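You operate a simulated robot arm through the tools that you are given. There is no shell and no other tool.

You run a simulated robot arm. Do the job below in one go: nothing can be reset, and whatever is moved stays where it is left.

TASK
Unclip the purple balloon, let it down and lay it in the grey tray.
Fine: let it down with the yellow button, on the nozzle; the clip goes back on its rail; the black knob ends at OFF.

Only the result counts: the job must be done as asked and must still hold three seconds after the hand-in. Knocking over, shifting, dropping, spilling or breaking anything else fails it.

THE ROBOT
A 7-joint arm with a two-finger parallel gripper, fixed in place. Base frame: the origin is at the foot of the arm, x ahead of it, y to its left, z up; the work surface is at about z = 0.74. Units: m, rad, N and s.
Its first joint turns from -2.897 to 2.897 rad. Payload 3.43 kg.
Tool frame: the origin (TCP) lies between the finger pads and is the grasp point; the fingertips stand 0.03 m ahead of it; z points along the fingers, y is the line along which they close. Largest opening 0.094 m; finger width 0.028, thickness 0.01; the body of the gripper, 0.05 by 0.096 m, starts 0.055 m behind the TCP.
Orientation is that of the tool frame in the base frame, as a unit quaternion [x, y, z, w]. With the fingers straight down and closing along the base's y, the tool's x points along the base's -x, its y along +y and its z along -z.

THE INTERFACE
- The arm moves only by the tool apply_moves. Its argument "series" is a list of rows, each an object (a shift or turn left out is 0, a gripper value left out holds the last) with "xyz": the shift along the tool's x, y, z in m, a list of three; "turn": the turn, a rotation vector about the tool's x, y, z in rad, a list of three. In form: [{"xyz": [tx, ty, tz], "turn": [ax, ay, az]}, ...]. A call has 1 to 20 rows; each row is the pose to reach, as a shift and turn from the pose commanded when the call began, along the tool's axes at that moment. "gripper" is the opening in per cent of the stroke, from 0 (shut) to 100 (fully open), set as the call begins (left out, the last holds). Each row takes 0.2 s and may step no farther than 0.05 m and 0.15 rad from the row before; otherwise, or with a gripper value out of range, the whole call is refused. Where a pose cannot be reached the arm comes as near as it can. A force on the tool above 40 N (or 10 N above the force at the start of the call, whichever is more), or a blocked arm, ends the call early, and 0.2 s more pass. Each finger travels about 0.045 m/s and halts on what it meets, pressing with about 42 N; the grip force reading is that of the motor and also rises with nothing between the fingers. The clock runs only during rows and for 0.2 s after the last one: add rows that repeat a pose to give the fingers time. The reply holds the time, the measured pose of the TCP, the force on the tool along the base axes, the opening and the grip force, in the units named above and with some noise, with the torque about the TCP (base axes, N m) and any sound that the robot's microphone picked up.
- Cameras (640 x 400 px; columns grow to the right, rows downward): "scene" is fixed at [0.3999, 0.499, 1.4042]; the picture's right is [0.66, 0.75, 0.00], its down [0.66, -0.58, -0.48] and it looks along [-0.36, 0.32, -0.87] (base axes); focal length 327 px, centre (320, 200). "wrist" rides on the gripper at [0.076, 0.014, -0.102] in the tool frame; the picture's right is [-0.18, 0.98, 0.00], its down [-0.75, -0.14, -0.64] and it looks along [-0.63, -0.12, 0.77] (tool axes); focal length 243 px, centre (320, 200).
- camera(camera): a new picture of that camera. The clock stands still meanwhile.
- point_at(camera, pixels): there is no depth. For up to 12 entries [column, row, z] of the newest picture of that camera ("zoom" is the newest enlarged one), the place [x, y] in the base frame at which the ray of that pixel passes the height z, good to about 0.003 m. The clock stands still meanwhile.
- close_up(camera, box): a new picture of the part [left, top, right, bottom] of that camera's present view, enlarged. The clock stands still meanwhile.
- close_job(): hands the job in; it is judged then, once.

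Unless the task says otherwise, let go and move clear before handing in.

The tools are called after "Call:" as a command line: name --argument value ..., lists and objects as JSON in quotes. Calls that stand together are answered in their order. apply_moves: Moves the arm, as the interface text tells. Its arguments: {"type":"object","properties":{"series":{"type":"array","items":{"type":"object","properties":{"xyz":{"type":"array","items":{"type":"number"}},"turn":{"type":"array","items":{"type":"number"}}}}},"gripper":{"type":"number"}},"required":["series"]} The other tools are called the same way: camera (camera) takes a picture; point_at (camera, pixels) gives the place at which the rays of pixels pass given heights; close_up (camera, box) takes an enlarged picture of a part of a camera's view; close_job () hands the job in.

At the start:

```text
clock: 0.0
ee_pos: [0.191, 0.6093, 1.1024]
tool_rot: [0.0, 1.0, 0.0, 0.0]
wrist_force: [-0.9, -0.3, -1.2]
ft_torque: [-0.01, 0.02, 0.0]
width: 0.0941
finger_force: 0.0
```

scene: 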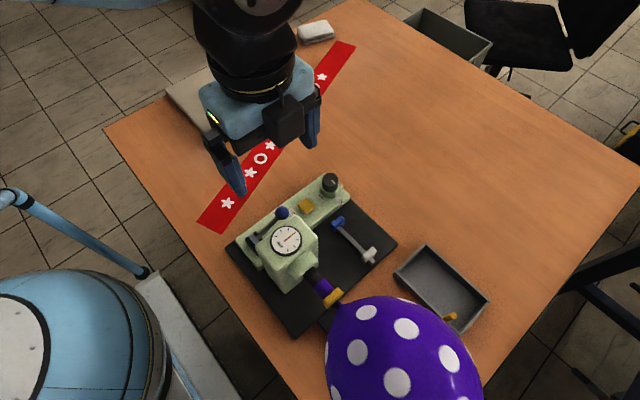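
wrist: 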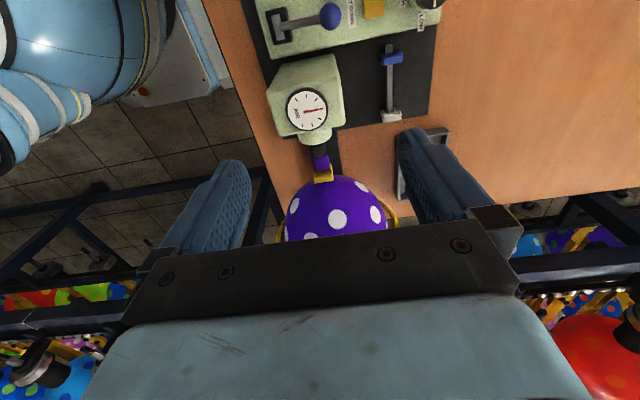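

The scene picture shows the purple balloon at about (400,350) on the nozzle of a green station, with a yellow clip at its neck (332,297), a rail with a blue piece at (337,222), and a grey tray at (440,285). I will take enlarged views before moving.

Call:
close_up --camera "scene" --box '[220, 160, 420, 340]'

Call:
close_up --camera "wrist" --box '[240, 0, 460, 240]'

Call:
close_up --camera "scene" --box '[300, 230, 500, 400]'

```text
2.22 times, centred on (320, 250) of scene
```

zoom: 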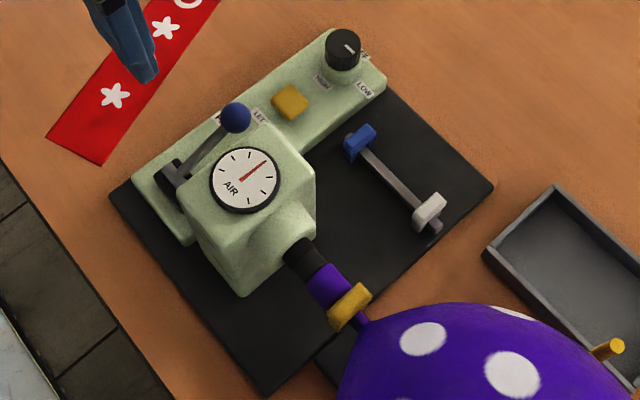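

```text
1.67 times, centred on (350, 120) of wrist
```

zoom: 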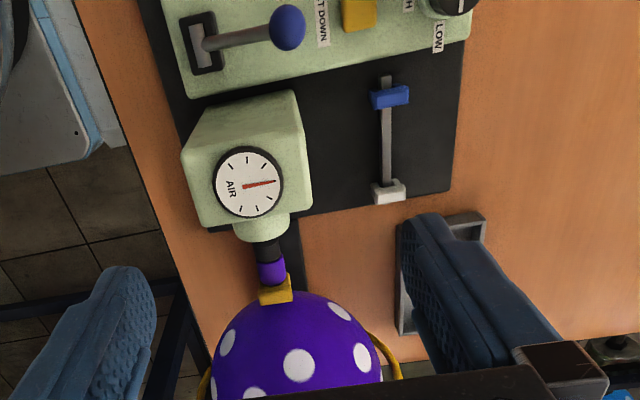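

```text
2.35 times, centred on (400, 315) of scene
```

zoom: 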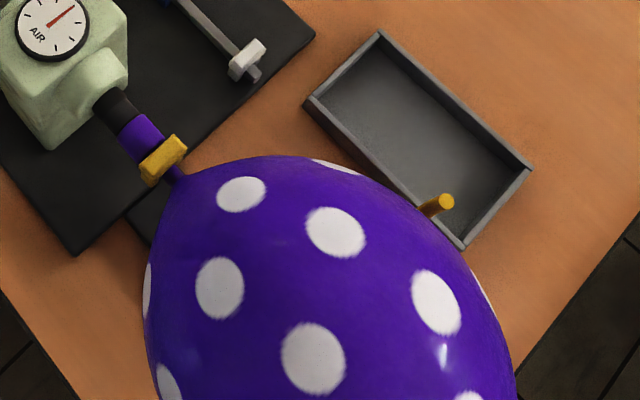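

The close-ups show a lever with a blue ball marked FILL / LET DOWN, a yellow square button, a knob with HIGH/LOW marks, a gauge, a yellow clip at the balloon neck and a rail with blue and white pieces. I will read the labels more closely and get positions.

Call:
close_up --camera "wrist" --box '[330, 0, 450, 75]'

Call:
close_up --camera "scene" --box '[300, 160, 364, 200]'

Call:
close_up --camera "scene" --box '[240, 190, 336, 250]'

Call:
close_up --camera "scene" --box '[290, 250, 370, 300]'

Call:
close_up --camera "scene" --box '[320, 205, 400, 275]'

Call:
point_at --camera "scene" --pixels '[[329, 185, 0.82], [305, 206, 0.8], [283, 212, 0.85], [337, 222, 0.77], [370, 255, 0.77], [332, 297, 0.85], [322, 286, 0.85], [312, 277, 0.85], [292, 333, 0.75], [397, 241, 0.75], [425, 246, 0.77], [489, 298, 0.77]]'

```text
5.33 times, centred on (390, 38) of wrist
```

zoom: 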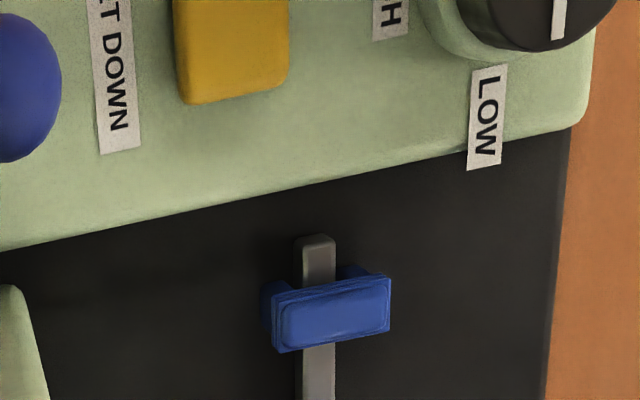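

```text
10.00 times, centred on (332, 180) of scene
```

zoom: 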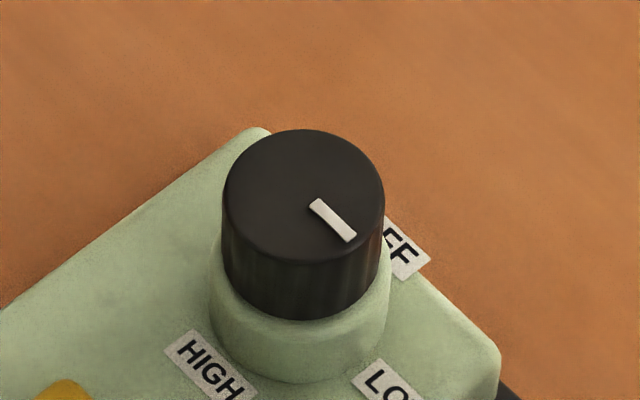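

```text
6.67 times, centred on (288, 220) of scene
```

zoom: 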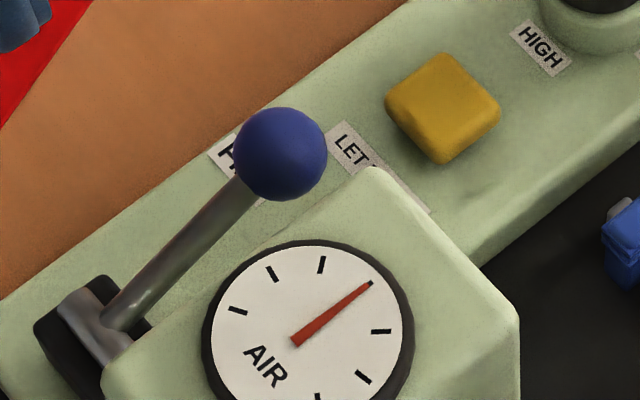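

```text
8.00 times, centred on (330, 275) of scene
```

zoom: 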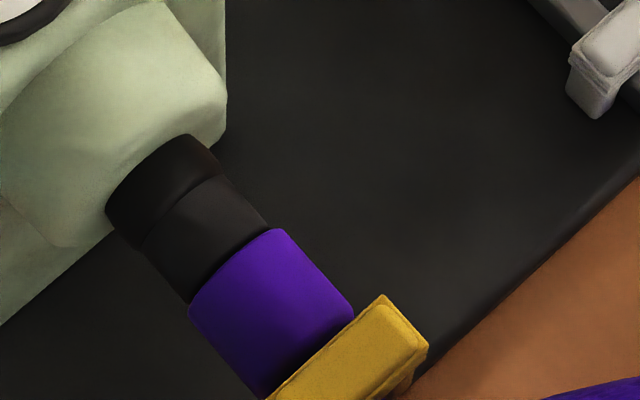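

```text
5.71 times, centred on (360, 240) of scene
```

zoom: 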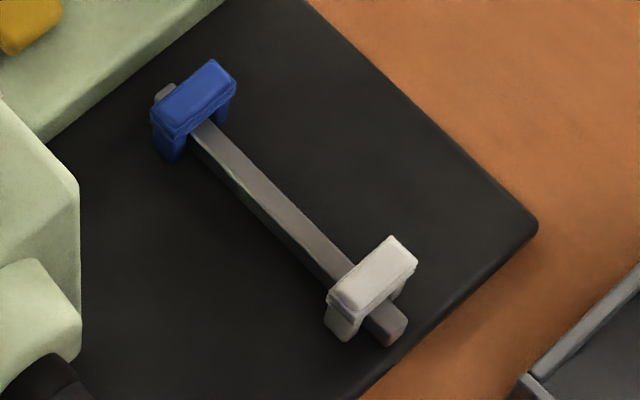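

```text
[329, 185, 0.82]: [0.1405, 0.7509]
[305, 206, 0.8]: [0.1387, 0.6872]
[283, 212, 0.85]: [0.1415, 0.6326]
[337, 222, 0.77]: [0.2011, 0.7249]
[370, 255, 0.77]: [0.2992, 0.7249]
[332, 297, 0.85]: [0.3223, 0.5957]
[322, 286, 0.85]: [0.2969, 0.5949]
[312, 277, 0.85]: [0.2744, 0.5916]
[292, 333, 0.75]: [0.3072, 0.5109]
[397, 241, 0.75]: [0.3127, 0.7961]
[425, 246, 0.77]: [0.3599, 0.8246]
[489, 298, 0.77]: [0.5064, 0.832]
```

The knob's white mark points toward LOW (+x), OFF appears to lie toward +y, and the rail runs along x with its blue and white clips. I'll move back (−x) and up over the station so the wrist camera can see the knob, button, lever and clip.

Call:
apply_moves --series '[{"xyz": [0.03, 0.02, 0.0]}, {"xyz": [0.065, 0.045, 0.0]}, {"xyz": [0.1, 0.07, 0.0]}, {"xyz": [0.135, 0.095, 0.0]}, {"xyz": [0.17, 0.12, 0.0]}, {"xyz": [0.205, 0.145, 0.0]}, {"xyz": [0.235, 0.165, 0.0]}, {"xyz": [0.235, 0.165, 0.0]}]'

Call:
camera --camera "wrist"

Call:
camera --camera "scene"

```text
clock: 1.8
ee_pos: [-0.0451, 0.7761, 1.1023]
tool_rot: [0.001, 1.0, 0.0, 0.0]
wrist_force: [0.3, 0.3, 0.7]
ft_torque: [0.0, -0.01, -0.02]
width: 0.094
finger_force: 0.1
```

```text
taken
```

wrist: 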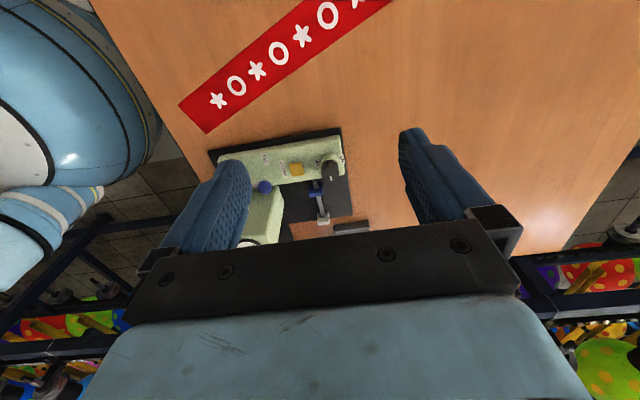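

```text
taken
```

scene: 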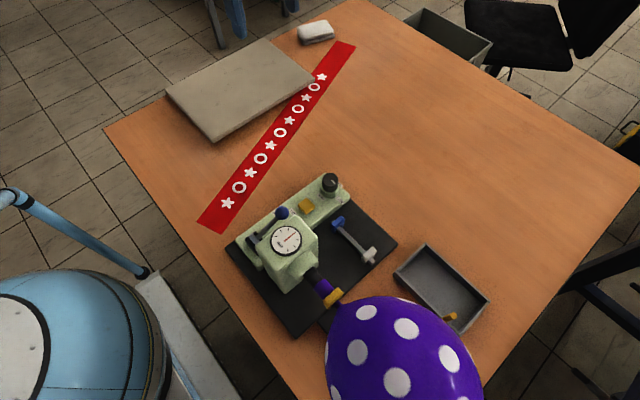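

The wrist camera now sees the whole control bar at (220–345, 140–185). I'll enlarge the knob, button, lever and clip areas.

Call:
close_up --camera "wrist" --box '[285, 140, 365, 240]'

Call:
close_up --camera "wrist" --box '[215, 130, 315, 210]'

Call:
close_up --camera "scene" --box '[240, 170, 350, 250]'

```text
4.00 times, centred on (325, 190) of wrist
```

zoom: 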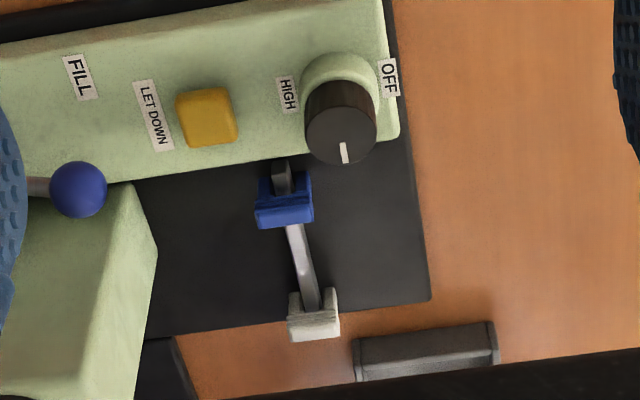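

```text
5.00 times, centred on (265, 170) of wrist
```

zoom: 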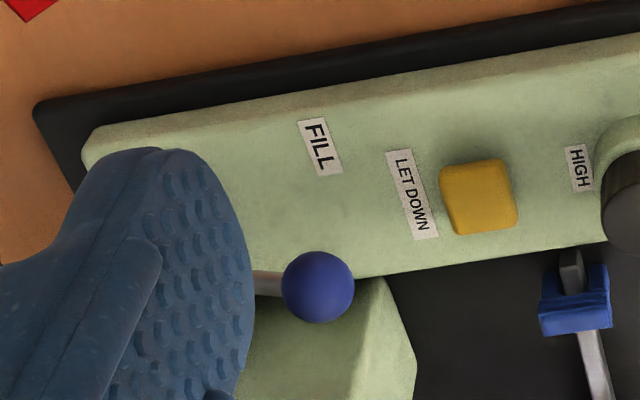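

```text
5.00 times, centred on (295, 210) of scene
```

zoom: 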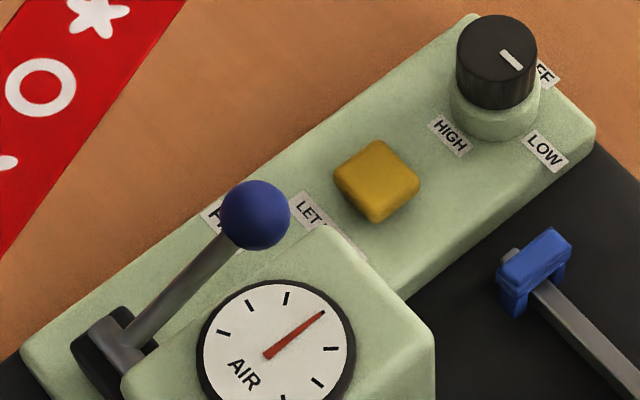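

FILL is the blue-ball lever (leave it alone), LET DOWN is the yellow button at wrist (296,168), and the knob mark points to LOW, with OFF at +y. Next I move over the clip for a close look at it.

Call:
apply_moves --series '[{"xyz": [-0.035, -0.023, 0.0]}, {"xyz": [-0.07, -0.045, 0.01]}, {"xyz": [-0.105, -0.07, 0.02]}, {"xyz": [-0.14, -0.092, 0.035]}, {"xyz": [-0.175, -0.115, 0.05]}, {"xyz": [-0.21, -0.138, 0.065]}, {"xyz": [-0.24, -0.158, 0.075]}, {"xyz": [-0.255, -0.166, 0.082]}, {"xyz": [-0.255, -0.166, 0.082]}]'

Call:
camera --camera "wrist"

Call:
close_up --camera "wrist" --box '[260, 130, 400, 230]'

```text
clock: 3.8
ee_pos: [0.2101, 0.61, 1.0209]
tool_rot: [0.0, 1.0, 0.001, 0.0]
wrist_force: [-0.7, -0.3, -0.8]
ft_torque: [-0.02, 0.01, 0.04]
width: 0.094
finger_force: 0.1
```

```text
taken
```

wrist: 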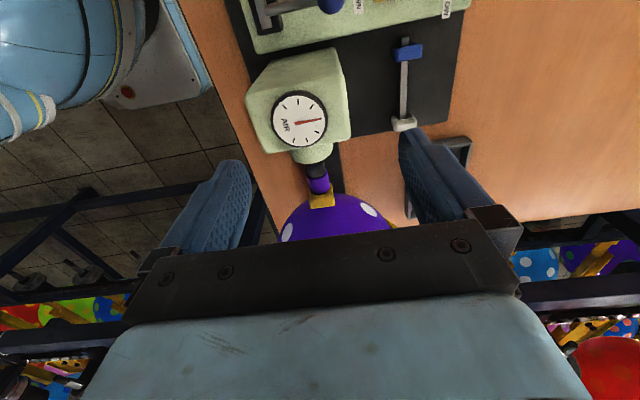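

```text
4.00 times, centred on (330, 180) of wrist
```

zoom: 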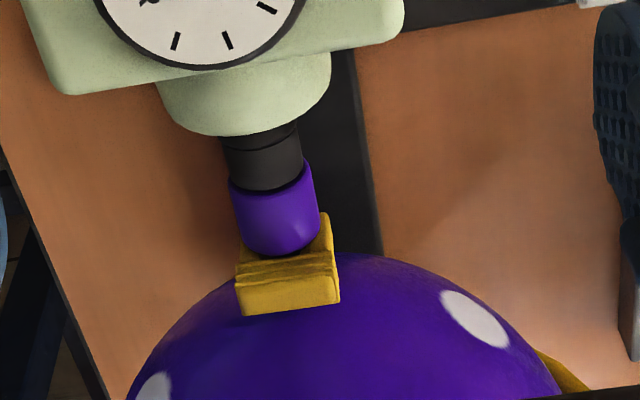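

The clip straddles the neck from above with its legs on ±y (wrist (322,200)), right against the balloon. I'll take a scene close-up for triangulation and query rays.

Call:
close_up --camera "scene" --box '[300, 270, 364, 310]'

Call:
point_at --camera "wrist" --pixels '[[322, 202, 0.86], [322, 202, 0.87], [322, 202, 0.88], [322, 202, 0.89]]'

Call:
close_up --camera "wrist" --box '[290, 170, 354, 210]'

```text
10.00 times, centred on (332, 290) of scene
```

zoom: 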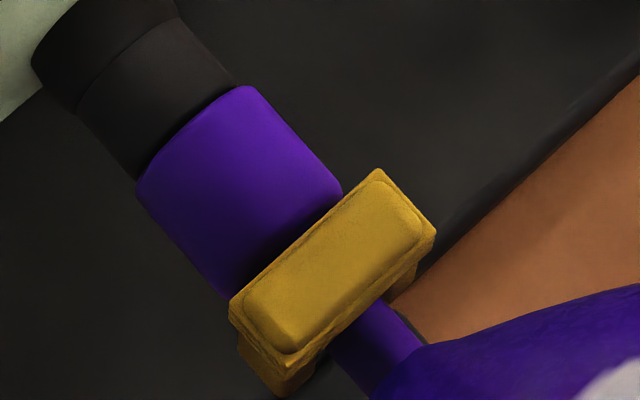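

```text
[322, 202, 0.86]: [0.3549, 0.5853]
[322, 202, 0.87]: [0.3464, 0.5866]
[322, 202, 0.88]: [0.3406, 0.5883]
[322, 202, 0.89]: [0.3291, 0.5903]
```

```text
10.00 times, centred on (322, 190) of wrist
```

zoom: 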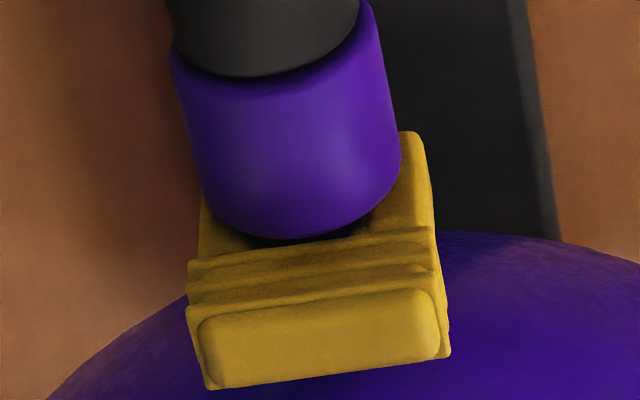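

The clip's top face centre is at scene (333.3,296) and wrist (322,204). I'll intersect those rays and also size the face.

Call:
point_at --camera "scene" --pixels '[[333.3, 296, 0.87], [333.3, 296, 0.88], [333.3, 296, 0.89], [333.3, 296, 0.9], [337.5, 287, 0.88], [343.5, 293.5, 0.88], [329, 306.5, 0.88], [323.2, 300, 0.88]]'

Call:
point_at --camera "wrist" --pixels '[[322, 204, 0.87], [322, 204, 0.88], [322, 204, 0.89], [322, 204, 0.9], [308.5, 201.5, 0.88], [311, 208.8, 0.88], [334.8, 205.5, 0.88], [333, 199, 0.88]]'

```text
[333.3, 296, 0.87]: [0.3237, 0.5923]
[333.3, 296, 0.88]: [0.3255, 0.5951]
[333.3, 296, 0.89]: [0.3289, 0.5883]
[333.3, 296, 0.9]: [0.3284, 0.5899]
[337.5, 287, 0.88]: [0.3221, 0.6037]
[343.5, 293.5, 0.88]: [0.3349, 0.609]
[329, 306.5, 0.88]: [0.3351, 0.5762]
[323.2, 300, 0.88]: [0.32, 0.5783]
```

```text
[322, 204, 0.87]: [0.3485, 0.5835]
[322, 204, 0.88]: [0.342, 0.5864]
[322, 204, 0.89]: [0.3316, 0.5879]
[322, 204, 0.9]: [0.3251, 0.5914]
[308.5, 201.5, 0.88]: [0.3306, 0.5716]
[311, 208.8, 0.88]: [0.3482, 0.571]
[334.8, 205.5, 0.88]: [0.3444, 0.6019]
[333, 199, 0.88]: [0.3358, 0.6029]
```

Triangulation puts the clip's top face at about (0.329, 0.590, 0.893), roughly 0.013 × 0.032 m. I'll move above it with the fingers half open and check the alignment.

Call:
apply_moves --series '[{"xyz": [-0.03, -0.005, 0.0]}, {"xyz": [-0.06, -0.01, 0.0]}, {"xyz": [-0.09, -0.015, 0.0]}, {"xyz": [-0.12, -0.02, 0.0]}, {"xyz": [-0.12, -0.02, 0.02]}, {"xyz": [-0.12, -0.02, 0.04]}, {"xyz": [-0.12, -0.02, 0.04]}]' --gripper 60

Call:
camera --camera "wrist"

Call:
camera --camera "scene"

```text
clock: 5.4
ee_pos: [0.3297, 0.5894, 0.9791]
tool_rot: [-0.001, 1.0, 0.001, 0.0]
wrist_force: [0.2, 0.7, 0.2]
ft_torque: [-0.02, 0.02, -0.04]
width: 0.0565
finger_force: 0.1
```

```text
taken
```

wrist: 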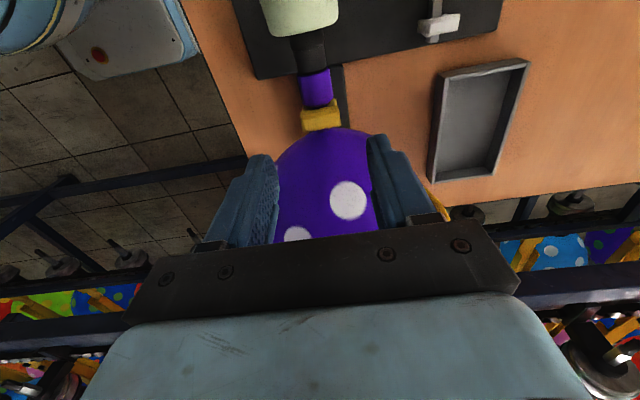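

```text
taken
```

scene: 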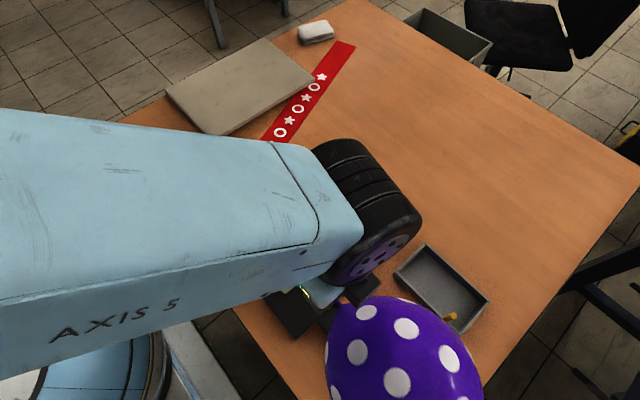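

The scene view is now blocked by the arm, but the wrist view shows the clip at (321,118) between the finger lines. I'll zoom in to confirm position before descending.

Call:
close_up --camera "wrist" --box '[270, 80, 390, 155]'

Call:
point_at --camera "wrist" --pixels '[[321, 123, 0.88], [321, 123, 0.89], [321, 123, 0.9], [303, 123, 0.89], [341, 121, 0.89]]'

```text
5.33 times, centred on (330, 118) of wrist
```

zoom: 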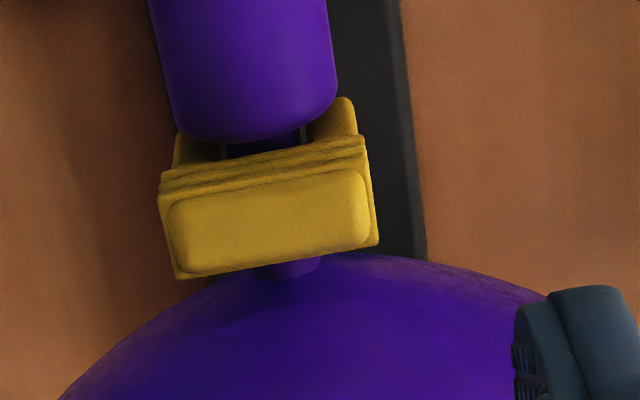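

```text
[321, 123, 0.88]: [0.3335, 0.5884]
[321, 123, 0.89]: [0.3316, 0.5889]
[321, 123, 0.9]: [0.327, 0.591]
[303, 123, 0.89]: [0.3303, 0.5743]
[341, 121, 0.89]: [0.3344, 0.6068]
```

The clip centre reads (0.330, 0.589), right under the TCP. I'll descend to TCP z ≈ 0.905 so the fingertips straddle the clip, and then check.

Call:
apply_moves --series '[{"xyz": [-0.001, 0.0, 0.02]}, {"xyz": [-0.001, 0.0, 0.04]}, {"xyz": [-0.001, 0.0, 0.06]}, {"xyz": [-0.001, 0.0, 0.074]}, {"xyz": [-0.001, 0.0, 0.074]}]'

Call:
camera --camera "wrist"

```text
clock: 6.6
ee_pos: [0.3302, 0.5901, 0.9068]
tool_rot: [0.0, 1.0, 0.0, -0.001]
wrist_force: [-1.5, 0.0, 0.3]
ft_torque: [0.01, 0.0, 0.04]
width: 0.0564
finger_force: 0.0
```

```text
taken
```

wrist: 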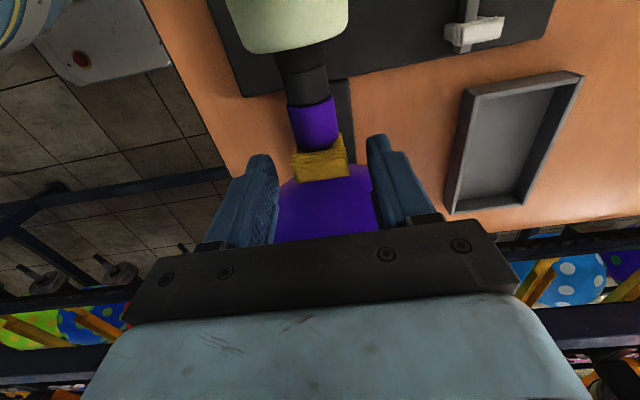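

The clip sits centred between the fingertips (left finger at column 277, right at 367, clip centre at 320). Closing the gripper on it now.

Call:
apply_moves --series '[{"xyz": [0, 0, 0]}, {"xyz": [0, 0, 0]}, {"xyz": [0, 0, 0]}, {"xyz": [0, 0, 0]}, {"xyz": [0, 0, 0]}]' --gripper 0

Call:
camera --camera "wrist"

Call:
close_up --camera "wrist" --box '[250, 90, 410, 210]'

```text
clock: 7.8
ee_pos: [0.3318, 0.5893, 0.9066]
tool_rot: [0.0, 1.0, 0.0, 0.0]
wrist_force: [-0.7, -0.2, 1.1]
ft_torque: [0.05, -0.02, 0.02]
width: 0.0279
finger_force: 13.8
```

```text
taken
```

wrist: 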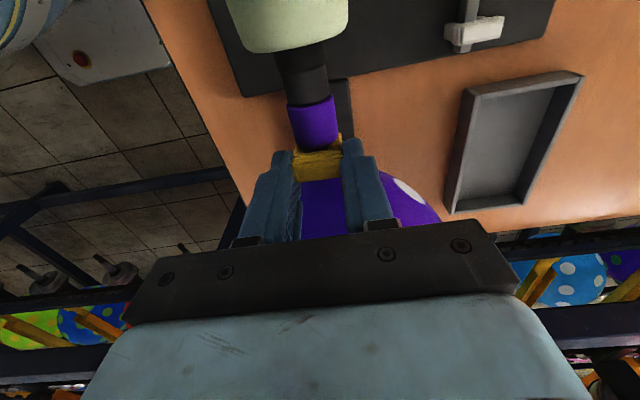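

```text
3.33 times, centred on (330, 150) of wrist
```

zoom: 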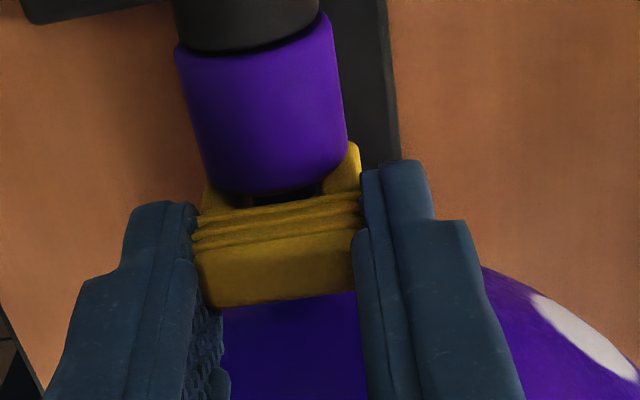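

The fingers stopped at 0.028 m on the clip's sides. I'll lift straight up slowly and watch the force.

Call:
apply_moves --series '[{"xyz": [0, 0, 0]}, {"xyz": [0, 0, -0.004]}, {"xyz": [0, 0, -0.008]}, {"xyz": [0, 0, -0.014]}, {"xyz": [0, 0, -0.02]}, {"xyz": [0, 0, -0.03]}, {"xyz": [0, 0, -0.04]}, {"xyz": [0, 0, -0.05]}, {"xyz": [0, 0, -0.05]}]'

Call:
camera --camera "wrist"

Call:
close_up --camera "wrist" --box '[250, 90, 410, 210]'

```text
clock: 9.8
ee_pos: [0.332, 0.5899, 0.9569]
tool_rot: [0.0, 1.0, -0.001, 0.0]
wrist_force: [0.7, 0.3, -0.3]
ft_torque: [-0.02, 0.02, 0.0]
width: 0.0287
finger_force: 13.8
```

```text
taken
```

wrist: 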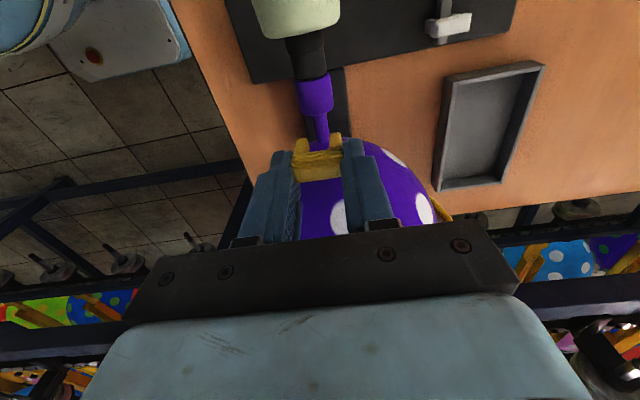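

```text
3.33 times, centred on (330, 150) of wrist
```

zoom: 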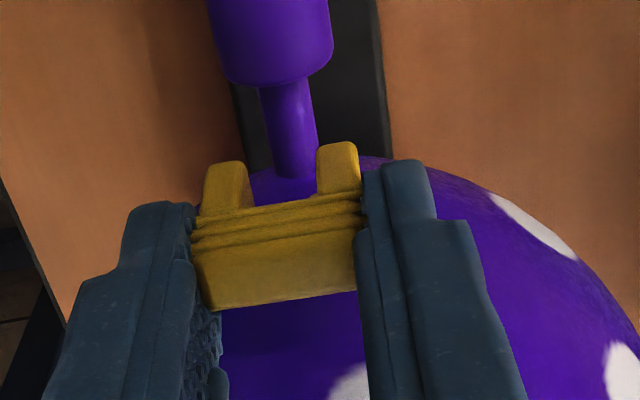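

The clip came free of the neck and is held cleanly, its two legs pointing down (zoom (225,180) and (338,165)); the balloon is still inflated. Now I rise and move over the rail between the blue and white clips.

Call:
apply_moves --series '[{"xyz": [0, 0, -0.03]}, {"xyz": [0, 0.01, -0.05]}, {"xyz": [0.02, 0.04, -0.05]}, {"xyz": [0.04, 0.07, -0.05]}, {"xyz": [0.06, 0.1, -0.05]}, {"xyz": [0.08, 0.13, -0.05]}, {"xyz": [0.08, 0.13, -0.05]}]'

Call:
camera --camera "wrist"

Call:
camera --camera "scene"

```text
clock: 11.4
ee_pos: [0.2525, 0.7211, 1.0064]
tool_rot: [0.0, 1.0, 0.0, 0.0]
wrist_force: [0.0, -0.1, 0.6]
ft_torque: [0.01, -0.01, -0.02]
width: 0.0288
finger_force: 13.7
```

```text
taken
```

wrist: 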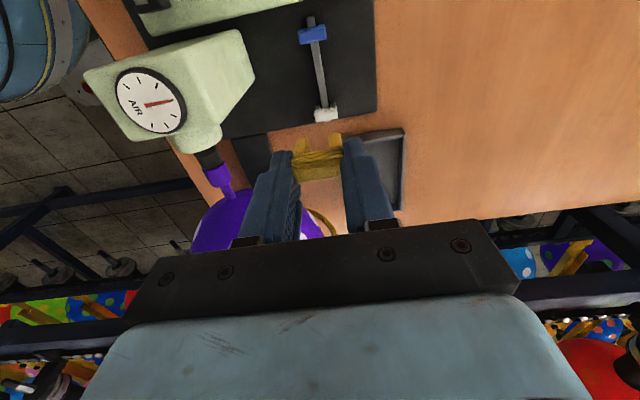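

```text
taken
```

scene: 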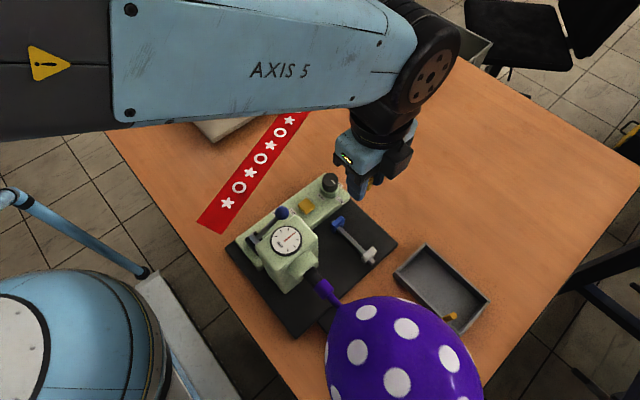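

Both cameras see the rail (wrist (320,75), scene (355,240)) and the held clip. I'll zoom in to find the rail's y and the clips' seat height.

Call:
close_up --camera "scene" --box '[320, 205, 400, 275]'

Call:
close_up --camera "wrist" --box '[270, 10, 370, 130]'

Call:
close_up --camera "wrist" --box '[260, 110, 380, 200]'

Call:
close_up --camera "scene" --box '[320, 150, 400, 220]'

```text
5.71 times, centred on (360, 240) of scene
```

zoom: 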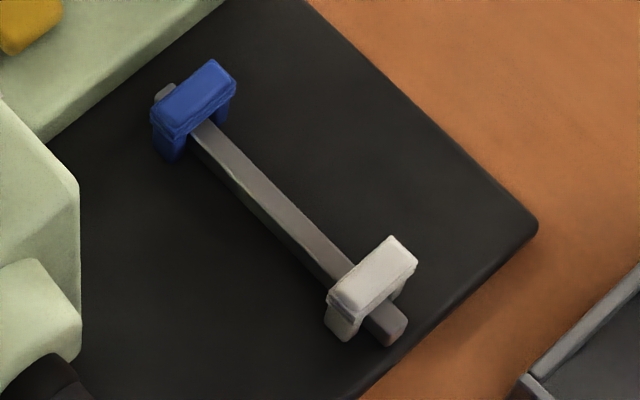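

```text
3.33 times, centred on (320, 70) of wrist
```

zoom: 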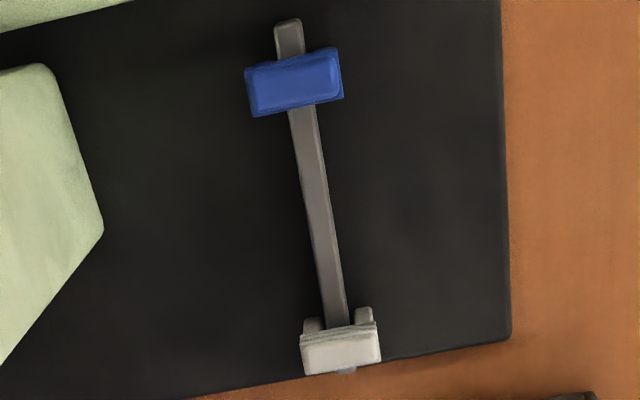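

```text
4.44 times, centred on (320, 155) of wrist
```

zoom: 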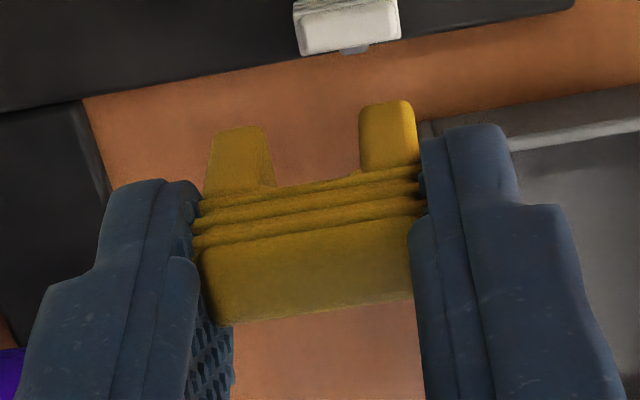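

```text
5.71 times, centred on (360, 185) of scene
```

zoom: 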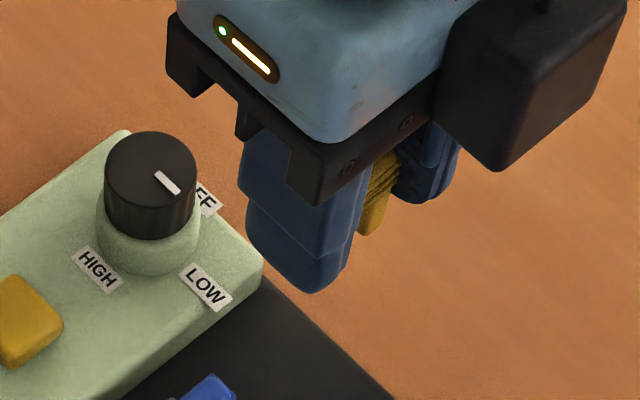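

I'll intersect rays for the blue clip (scene (337.9,222), wrist (311.9,35.2)) and the white clip (scene (369.3,253.5), wrist (326.3,116.8)).

Call:
point_at --camera "scene" --pixels '[[337.9, 222, 0.77], [337.9, 222, 0.78], [337.9, 222, 0.79], [337.9, 222, 0.8], [369.3, 253.5, 0.77], [369.3, 253.5, 0.78], [369.3, 253.5, 0.79], [369.3, 253.5, 0.8], [352.2, 237.1, 0.76], [352.2, 237.1, 0.77], [352.2, 237.1, 0.78]]'

Call:
point_at --camera "wrist" --pixels '[[311.9, 35.2, 0.77], [311.9, 35.2, 0.78], [311.9, 35.2, 0.79], [311.9, 35.2, 0.8], [326.3, 116.8, 0.77], [326.3, 116.8, 0.78], [326.3, 116.8, 0.79], [326.3, 116.8, 0.8], [318.5, 75, 0.76], [318.5, 75, 0.77], [318.5, 75, 0.78]]'

```text
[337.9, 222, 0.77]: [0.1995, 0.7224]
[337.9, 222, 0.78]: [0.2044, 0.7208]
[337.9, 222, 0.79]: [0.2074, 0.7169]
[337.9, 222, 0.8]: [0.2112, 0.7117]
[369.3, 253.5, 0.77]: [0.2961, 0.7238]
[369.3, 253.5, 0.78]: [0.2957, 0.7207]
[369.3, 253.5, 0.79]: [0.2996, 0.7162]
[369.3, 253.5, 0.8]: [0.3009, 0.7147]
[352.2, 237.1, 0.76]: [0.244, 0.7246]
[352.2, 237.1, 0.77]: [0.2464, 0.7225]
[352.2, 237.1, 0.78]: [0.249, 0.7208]
```

```text
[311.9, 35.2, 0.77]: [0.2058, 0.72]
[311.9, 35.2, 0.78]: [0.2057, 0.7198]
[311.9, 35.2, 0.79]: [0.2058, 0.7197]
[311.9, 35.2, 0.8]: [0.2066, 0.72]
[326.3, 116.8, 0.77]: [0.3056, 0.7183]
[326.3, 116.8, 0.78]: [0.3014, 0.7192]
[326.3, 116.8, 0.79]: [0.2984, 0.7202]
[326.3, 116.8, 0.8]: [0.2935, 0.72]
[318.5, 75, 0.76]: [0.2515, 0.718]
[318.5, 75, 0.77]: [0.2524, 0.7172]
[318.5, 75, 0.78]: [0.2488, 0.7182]
```

Blue and white clip tops sit at z ≈ 0.786 on a rail at y ≈ 0.7195; the midpoint between them is x ≈ 0.2525. The leg gap looks only slightly wider than the rail, so I'll descend partway and align visually.

Call:
apply_moves --series '[{"xyz": [0, -0.0015, 0.04]}, {"xyz": [0, -0.0015, 0.08]}, {"xyz": [0, -0.0015, 0.12]}, {"xyz": [0, -0.0015, 0.15]}, {"xyz": [0, -0.0015, 0.165]}, {"xyz": [0, -0.0015, 0.165]}]'

Call:
camera --camera "wrist"

Call:
close_up --camera "wrist" --box '[270, 100, 370, 180]'

```text
clock: 12.8
ee_pos: [0.2514, 0.7166, 0.843]
tool_rot: [0.0, 1.0, 0.0, 0.0]
wrist_force: [-0.1, 0.8, 0.0]
ft_torque: [-0.01, 0.0, 0.03]
width: 0.0286
finger_force: 14.1
```

```text
taken
```

wrist: 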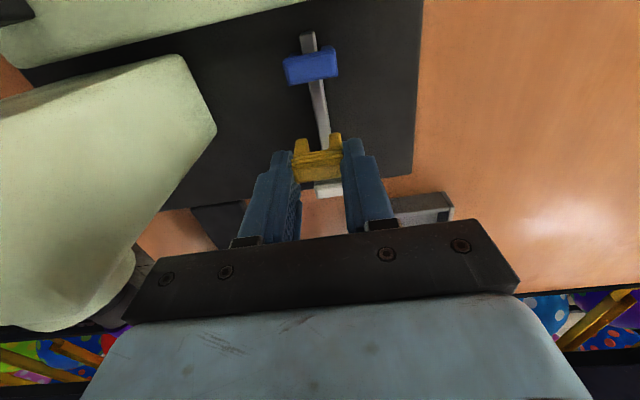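

```text
5.00 times, centred on (320, 140) of wrist
```

zoom: 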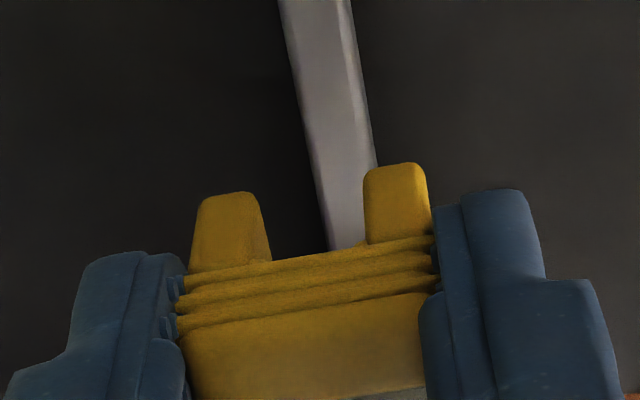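

The rail centre (zoom column ≈345 at row 165) lies about 3.5 mm to +y of the clip's gap centre (≈314). I'll shift +y by 3.5 mm, lower slightly, and look again.

Call:
apply_moves --series '[{"xyz": [0, 0.0035, 0.004]}, {"xyz": [0, 0.0035, 0.008]}, {"xyz": [0, 0.0035, 0.008]}]'

Call:
close_up --camera "wrist" --box '[270, 100, 370, 180]'

Call:
close_up --camera "scene" --box '[310, 190, 420, 280]'

```text
clock: 13.6
ee_pos: [0.2519, 0.7219, 0.8336]
tool_rot: [0.0, 1.0, 0.0, 0.0]
wrist_force: [-0.6, -0.9, -0.8]
ft_torque: [-0.02, 0.02, 0.02]
width: 0.0288
finger_force: 13.8
```

```text
5.00 times, centred on (320, 140) of wrist
```

zoom: 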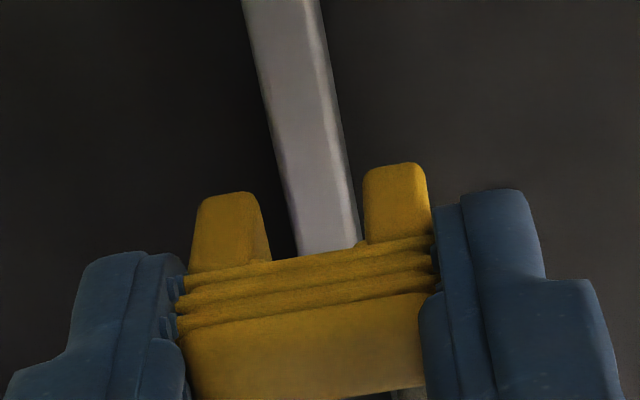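

```text
4.44 times, centred on (365, 235) of scene
```

zoom: 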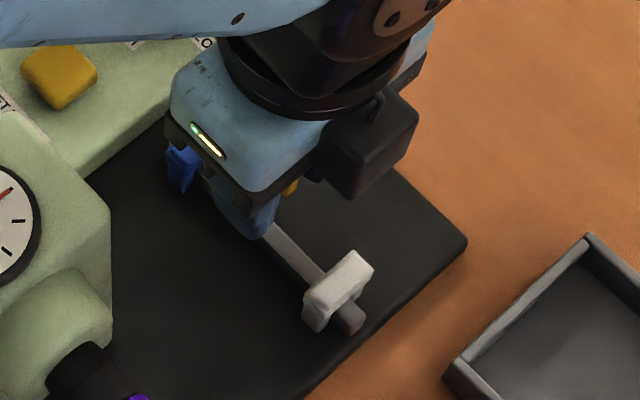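

The rail (zoom columns 284–350 at row 192, centre ≈317) now lines up with the gap between the clip's legs. I'll lower gently in small steps and watch for contact.

Call:
apply_moves --series '[{"xyz": [0, 0, 0.004]}, {"xyz": [0, 0, 0.008]}, {"xyz": [0, 0, 0.012]}, {"xyz": [0, 0, 0.016]}, {"xyz": [0, 0, 0.016]}]'

Call:
close_up --camera "wrist" --box '[270, 100, 370, 180]'

```text
clock: 14.8
ee_pos: [0.2521, 0.7211, 0.8173]
tool_rot: [0.001, 1.0, 0.001, 0.0]
wrist_force: [-0.5, -0.1, 0.1]
ft_torque: [0.0, -0.01, -0.04]
width: 0.0286
finger_force: 14.3
```

```text
5.00 times, centred on (320, 140) of wrist
```

zoom: 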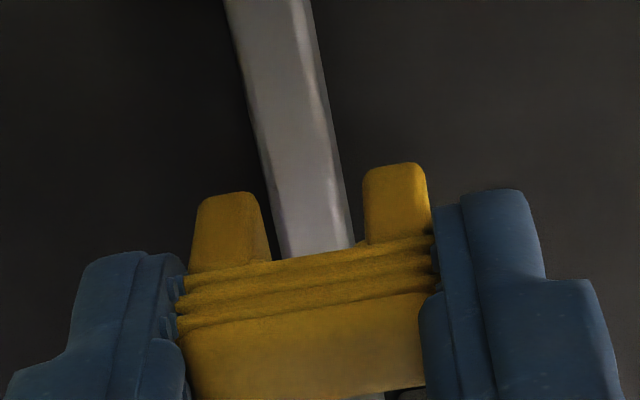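

The rail now passes between the legs with no contact force. I'll keep lowering in 2–3 mm steps toward the seat at TCP z ≈ 0.80.

Call:
apply_moves --series '[{"xyz": [0, 0, 0.004]}, {"xyz": [0, 0, 0.008]}, {"xyz": [0, 0, 0.011]}, {"xyz": [0, 0, 0.013]}, {"xyz": [0, 0, 0.013]}]'

Call:
close_up --camera "wrist" --box '[270, 100, 370, 180]'

```text
clock: 16.0
ee_pos: [0.2522, 0.7222, 0.805]
tool_rot: [0.0, 1.0, 0.0, 0.0]
wrist_force: [0.1, -0.6, -1.3]
ft_torque: [0.01, 0.01, -0.03]
width: 0.0287
finger_force: 14.1
```

```text
5.00 times, centred on (320, 140) of wrist
```

zoom: 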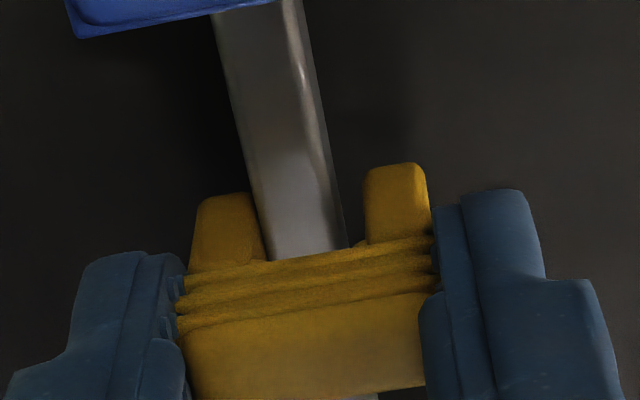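

No contact yet; the rail is slightly left in the gap, so I'll nudge −y by 0.7 mm while lowering a few more millimetres.

Call:
apply_moves --series '[{"xyz": [0, -0.0007, 0.0]}, {"xyz": [0, -0.0007, 0.0015]}, {"xyz": [0, -0.0007, 0.003]}, {"xyz": [0, -0.0007, 0.003]}]'

Call:
close_up --camera "wrist" --box '[270, 100, 370, 180]'

```text
clock: 17.0
ee_pos: [0.2519, 0.7193, 0.8005]
tool_rot: [0.0, 1.0, 0.0, 0.0]
wrist_force: [0.3, 0.0, -0.6]
ft_torque: [0.01, 0.02, 0.0]
width: 0.0286
finger_force: 13.8
```

```text
5.00 times, centred on (320, 140) of wrist
```

zoom: 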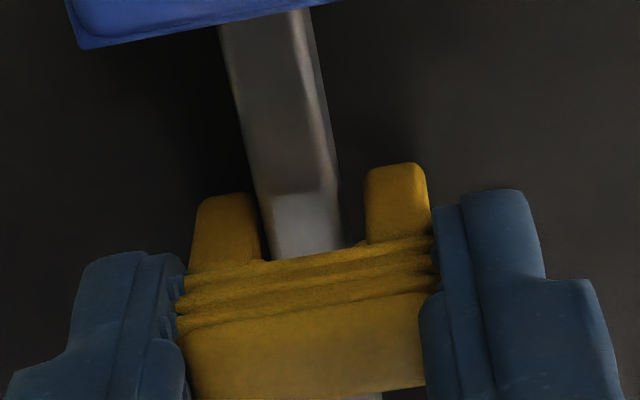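

Still no contact force (z −0.6 N). Continuing down 1 mm at a time.

Call:
apply_moves --series '[{"xyz": [0, 0, 0.001]}, {"xyz": [0, 0, 0.002]}, {"xyz": [0, 0, 0.003]}, {"xyz": [0, 0, 0.003]}]'

Call:
close_up --camera "wrist" --box '[270, 100, 370, 180]'

Call:
close_up --camera "scene" --box '[320, 195, 400, 275]'

```text
clock: 18.0
ee_pos: [0.2522, 0.7211, 0.7993]
tool_rot: [0.002, 1.0, 0.0, 0.0]
wrist_force: [-0.2, -0.1, -0.4]
ft_torque: [0.02, -0.01, 0.0]
width: 0.0287
finger_force: 13.7
```

```text
5.00 times, centred on (320, 140) of wrist
```

zoom: 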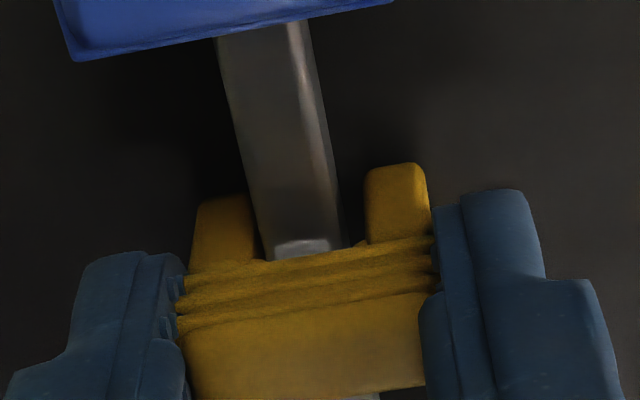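

```text
5.00 times, centred on (360, 235) of scene
```

zoom: 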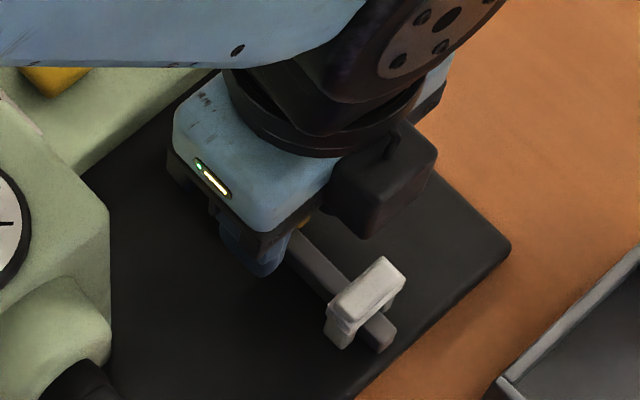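

The lit strip of rail just in front of the plate is nearly gone (zoom (305,247)), so the plate is almost on the rail. I'll go down in 1 mm steps again.

Call:
apply_moves --series '[{"xyz": [0, 0, 0.001]}, {"xyz": [0, 0, 0.002]}, {"xyz": [0, 0, 0.002]}]'

Call:
close_up --camera "wrist" --box '[270, 100, 370, 180]'

```text
clock: 18.8
ee_pos: [0.2521, 0.7203, 0.7987]
tool_rot: [0.0, 1.0, 0.001, 0.0]
wrist_force: [-0.2, 0.8, 8.8]
ft_torque: [0.02, 0.04, 0.01]
width: 0.0287
finger_force: 13.6
```

```text
5.00 times, centred on (320, 140) of wrist
```

zoom: 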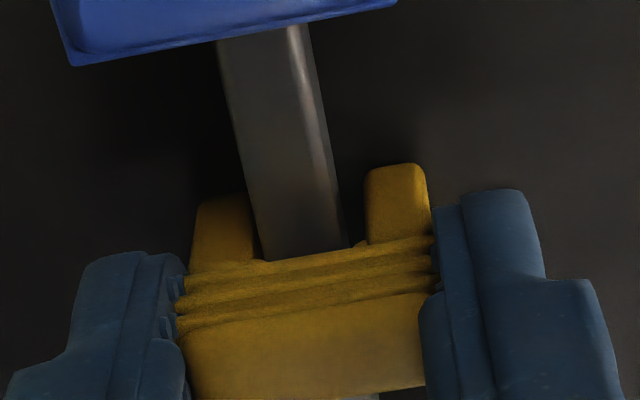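

Contact: 8.8 N upward, so the clip is seated on the rail. I'll ease off about 0.7 mm and open the fingers partway.

Call:
apply_moves --series '[{"xyz": [0, 0, -0.0008]}, {"xyz": [0, 0, -0.0008]}, {"xyz": [0, 0, -0.0008]}, {"xyz": [0, 0, -0.0008]}, {"xyz": [0, 0, -0.0008]}]' --gripper 55

Call:
close_up --camera "wrist" --box '[250, 90, 390, 190]'

```text
clock: 20.0
ee_pos: [0.252, 0.721, 0.7965]
tool_rot: [0.001, 1.0, 0.001, 0.0]
wrist_force: [0.3, 0.1, -0.4]
ft_torque: [0.02, 0.01, -0.01]
width: 0.0517
finger_force: 0.2
```

```text
4.00 times, centred on (320, 140) of wrist
```

zoom: 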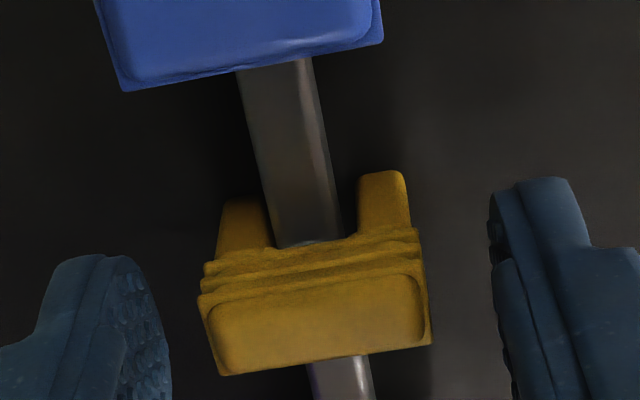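

The fingers are open and the clip stays on the rail. I'll rise straight up and look at the whole station from above.

Call:
apply_moves --series '[{"xyz": [0, 0, -0.02]}, {"xyz": [0, 0, -0.05]}, {"xyz": [0, 0, -0.09]}, {"xyz": [0, 0, -0.13]}, {"xyz": [0.04, 0, -0.16]}, {"xyz": [0.08, 0, -0.18]}, {"xyz": [0.08, 0, -0.18]}]'

Call:
camera --camera "wrist"

Call:
camera --camera "scene"

```text
clock: 21.6
ee_pos: [0.1721, 0.7205, 0.9784]
tool_rot: [0.001, 1.0, 0.0, 0.001]
wrist_force: [0.7, -0.1, -0.2]
ft_torque: [0.0, 0.01, 0.0]
width: 0.052
finger_force: 0.1
```

```text
taken
```

wrist: 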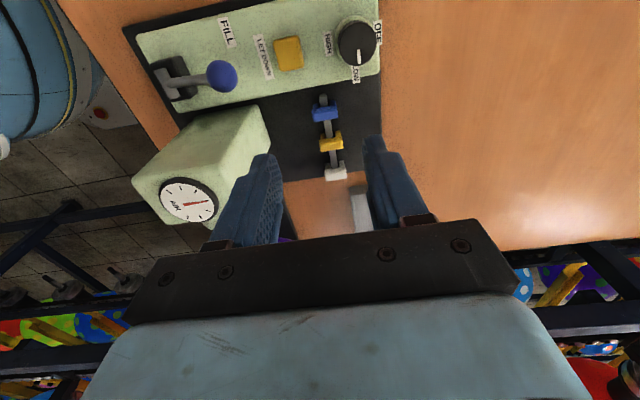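

```text
taken
```

scene: 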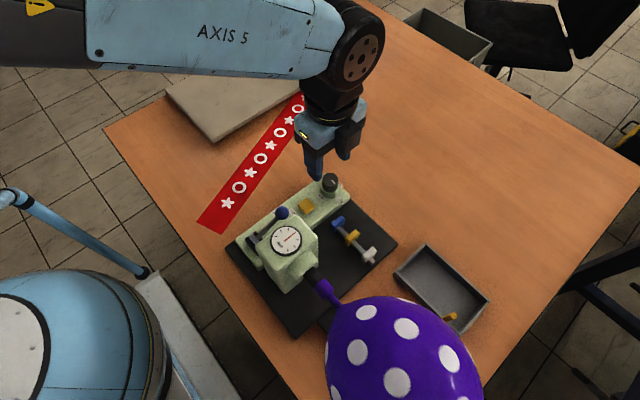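

The yellow clip rests on the rail between blue and white (scene (352,237)). Now I'll get precise positions for the button and the knob.

Call:
close_up --camera "wrist" --box '[250, 10, 390, 100]'

Call:
close_up --camera "scene" --box '[280, 160, 370, 220]'

Call:
close_up --camera "scene" --box '[320, 205, 400, 275]'

```text
4.44 times, centred on (320, 55) of wrist
```

zoom: 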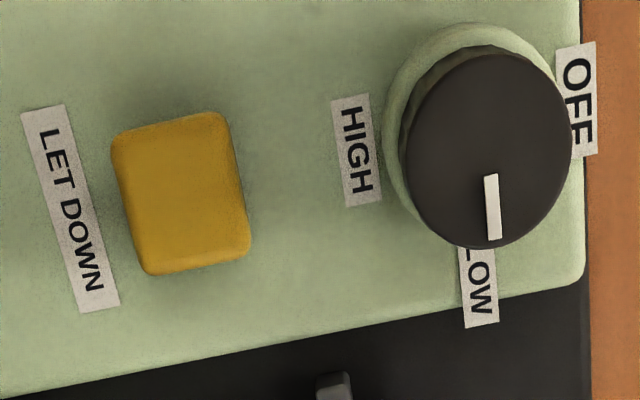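

```text
6.67 times, centred on (325, 190) of scene
```

zoom: 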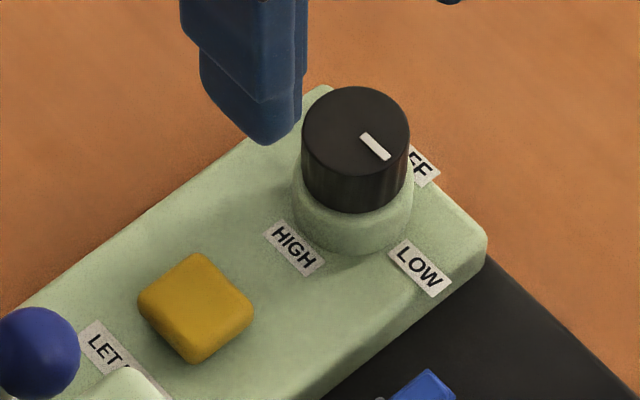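

```text
5.71 times, centred on (360, 240) of scene
```

zoom: 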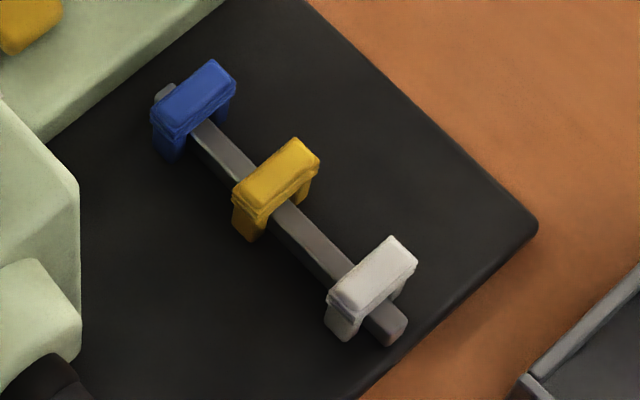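

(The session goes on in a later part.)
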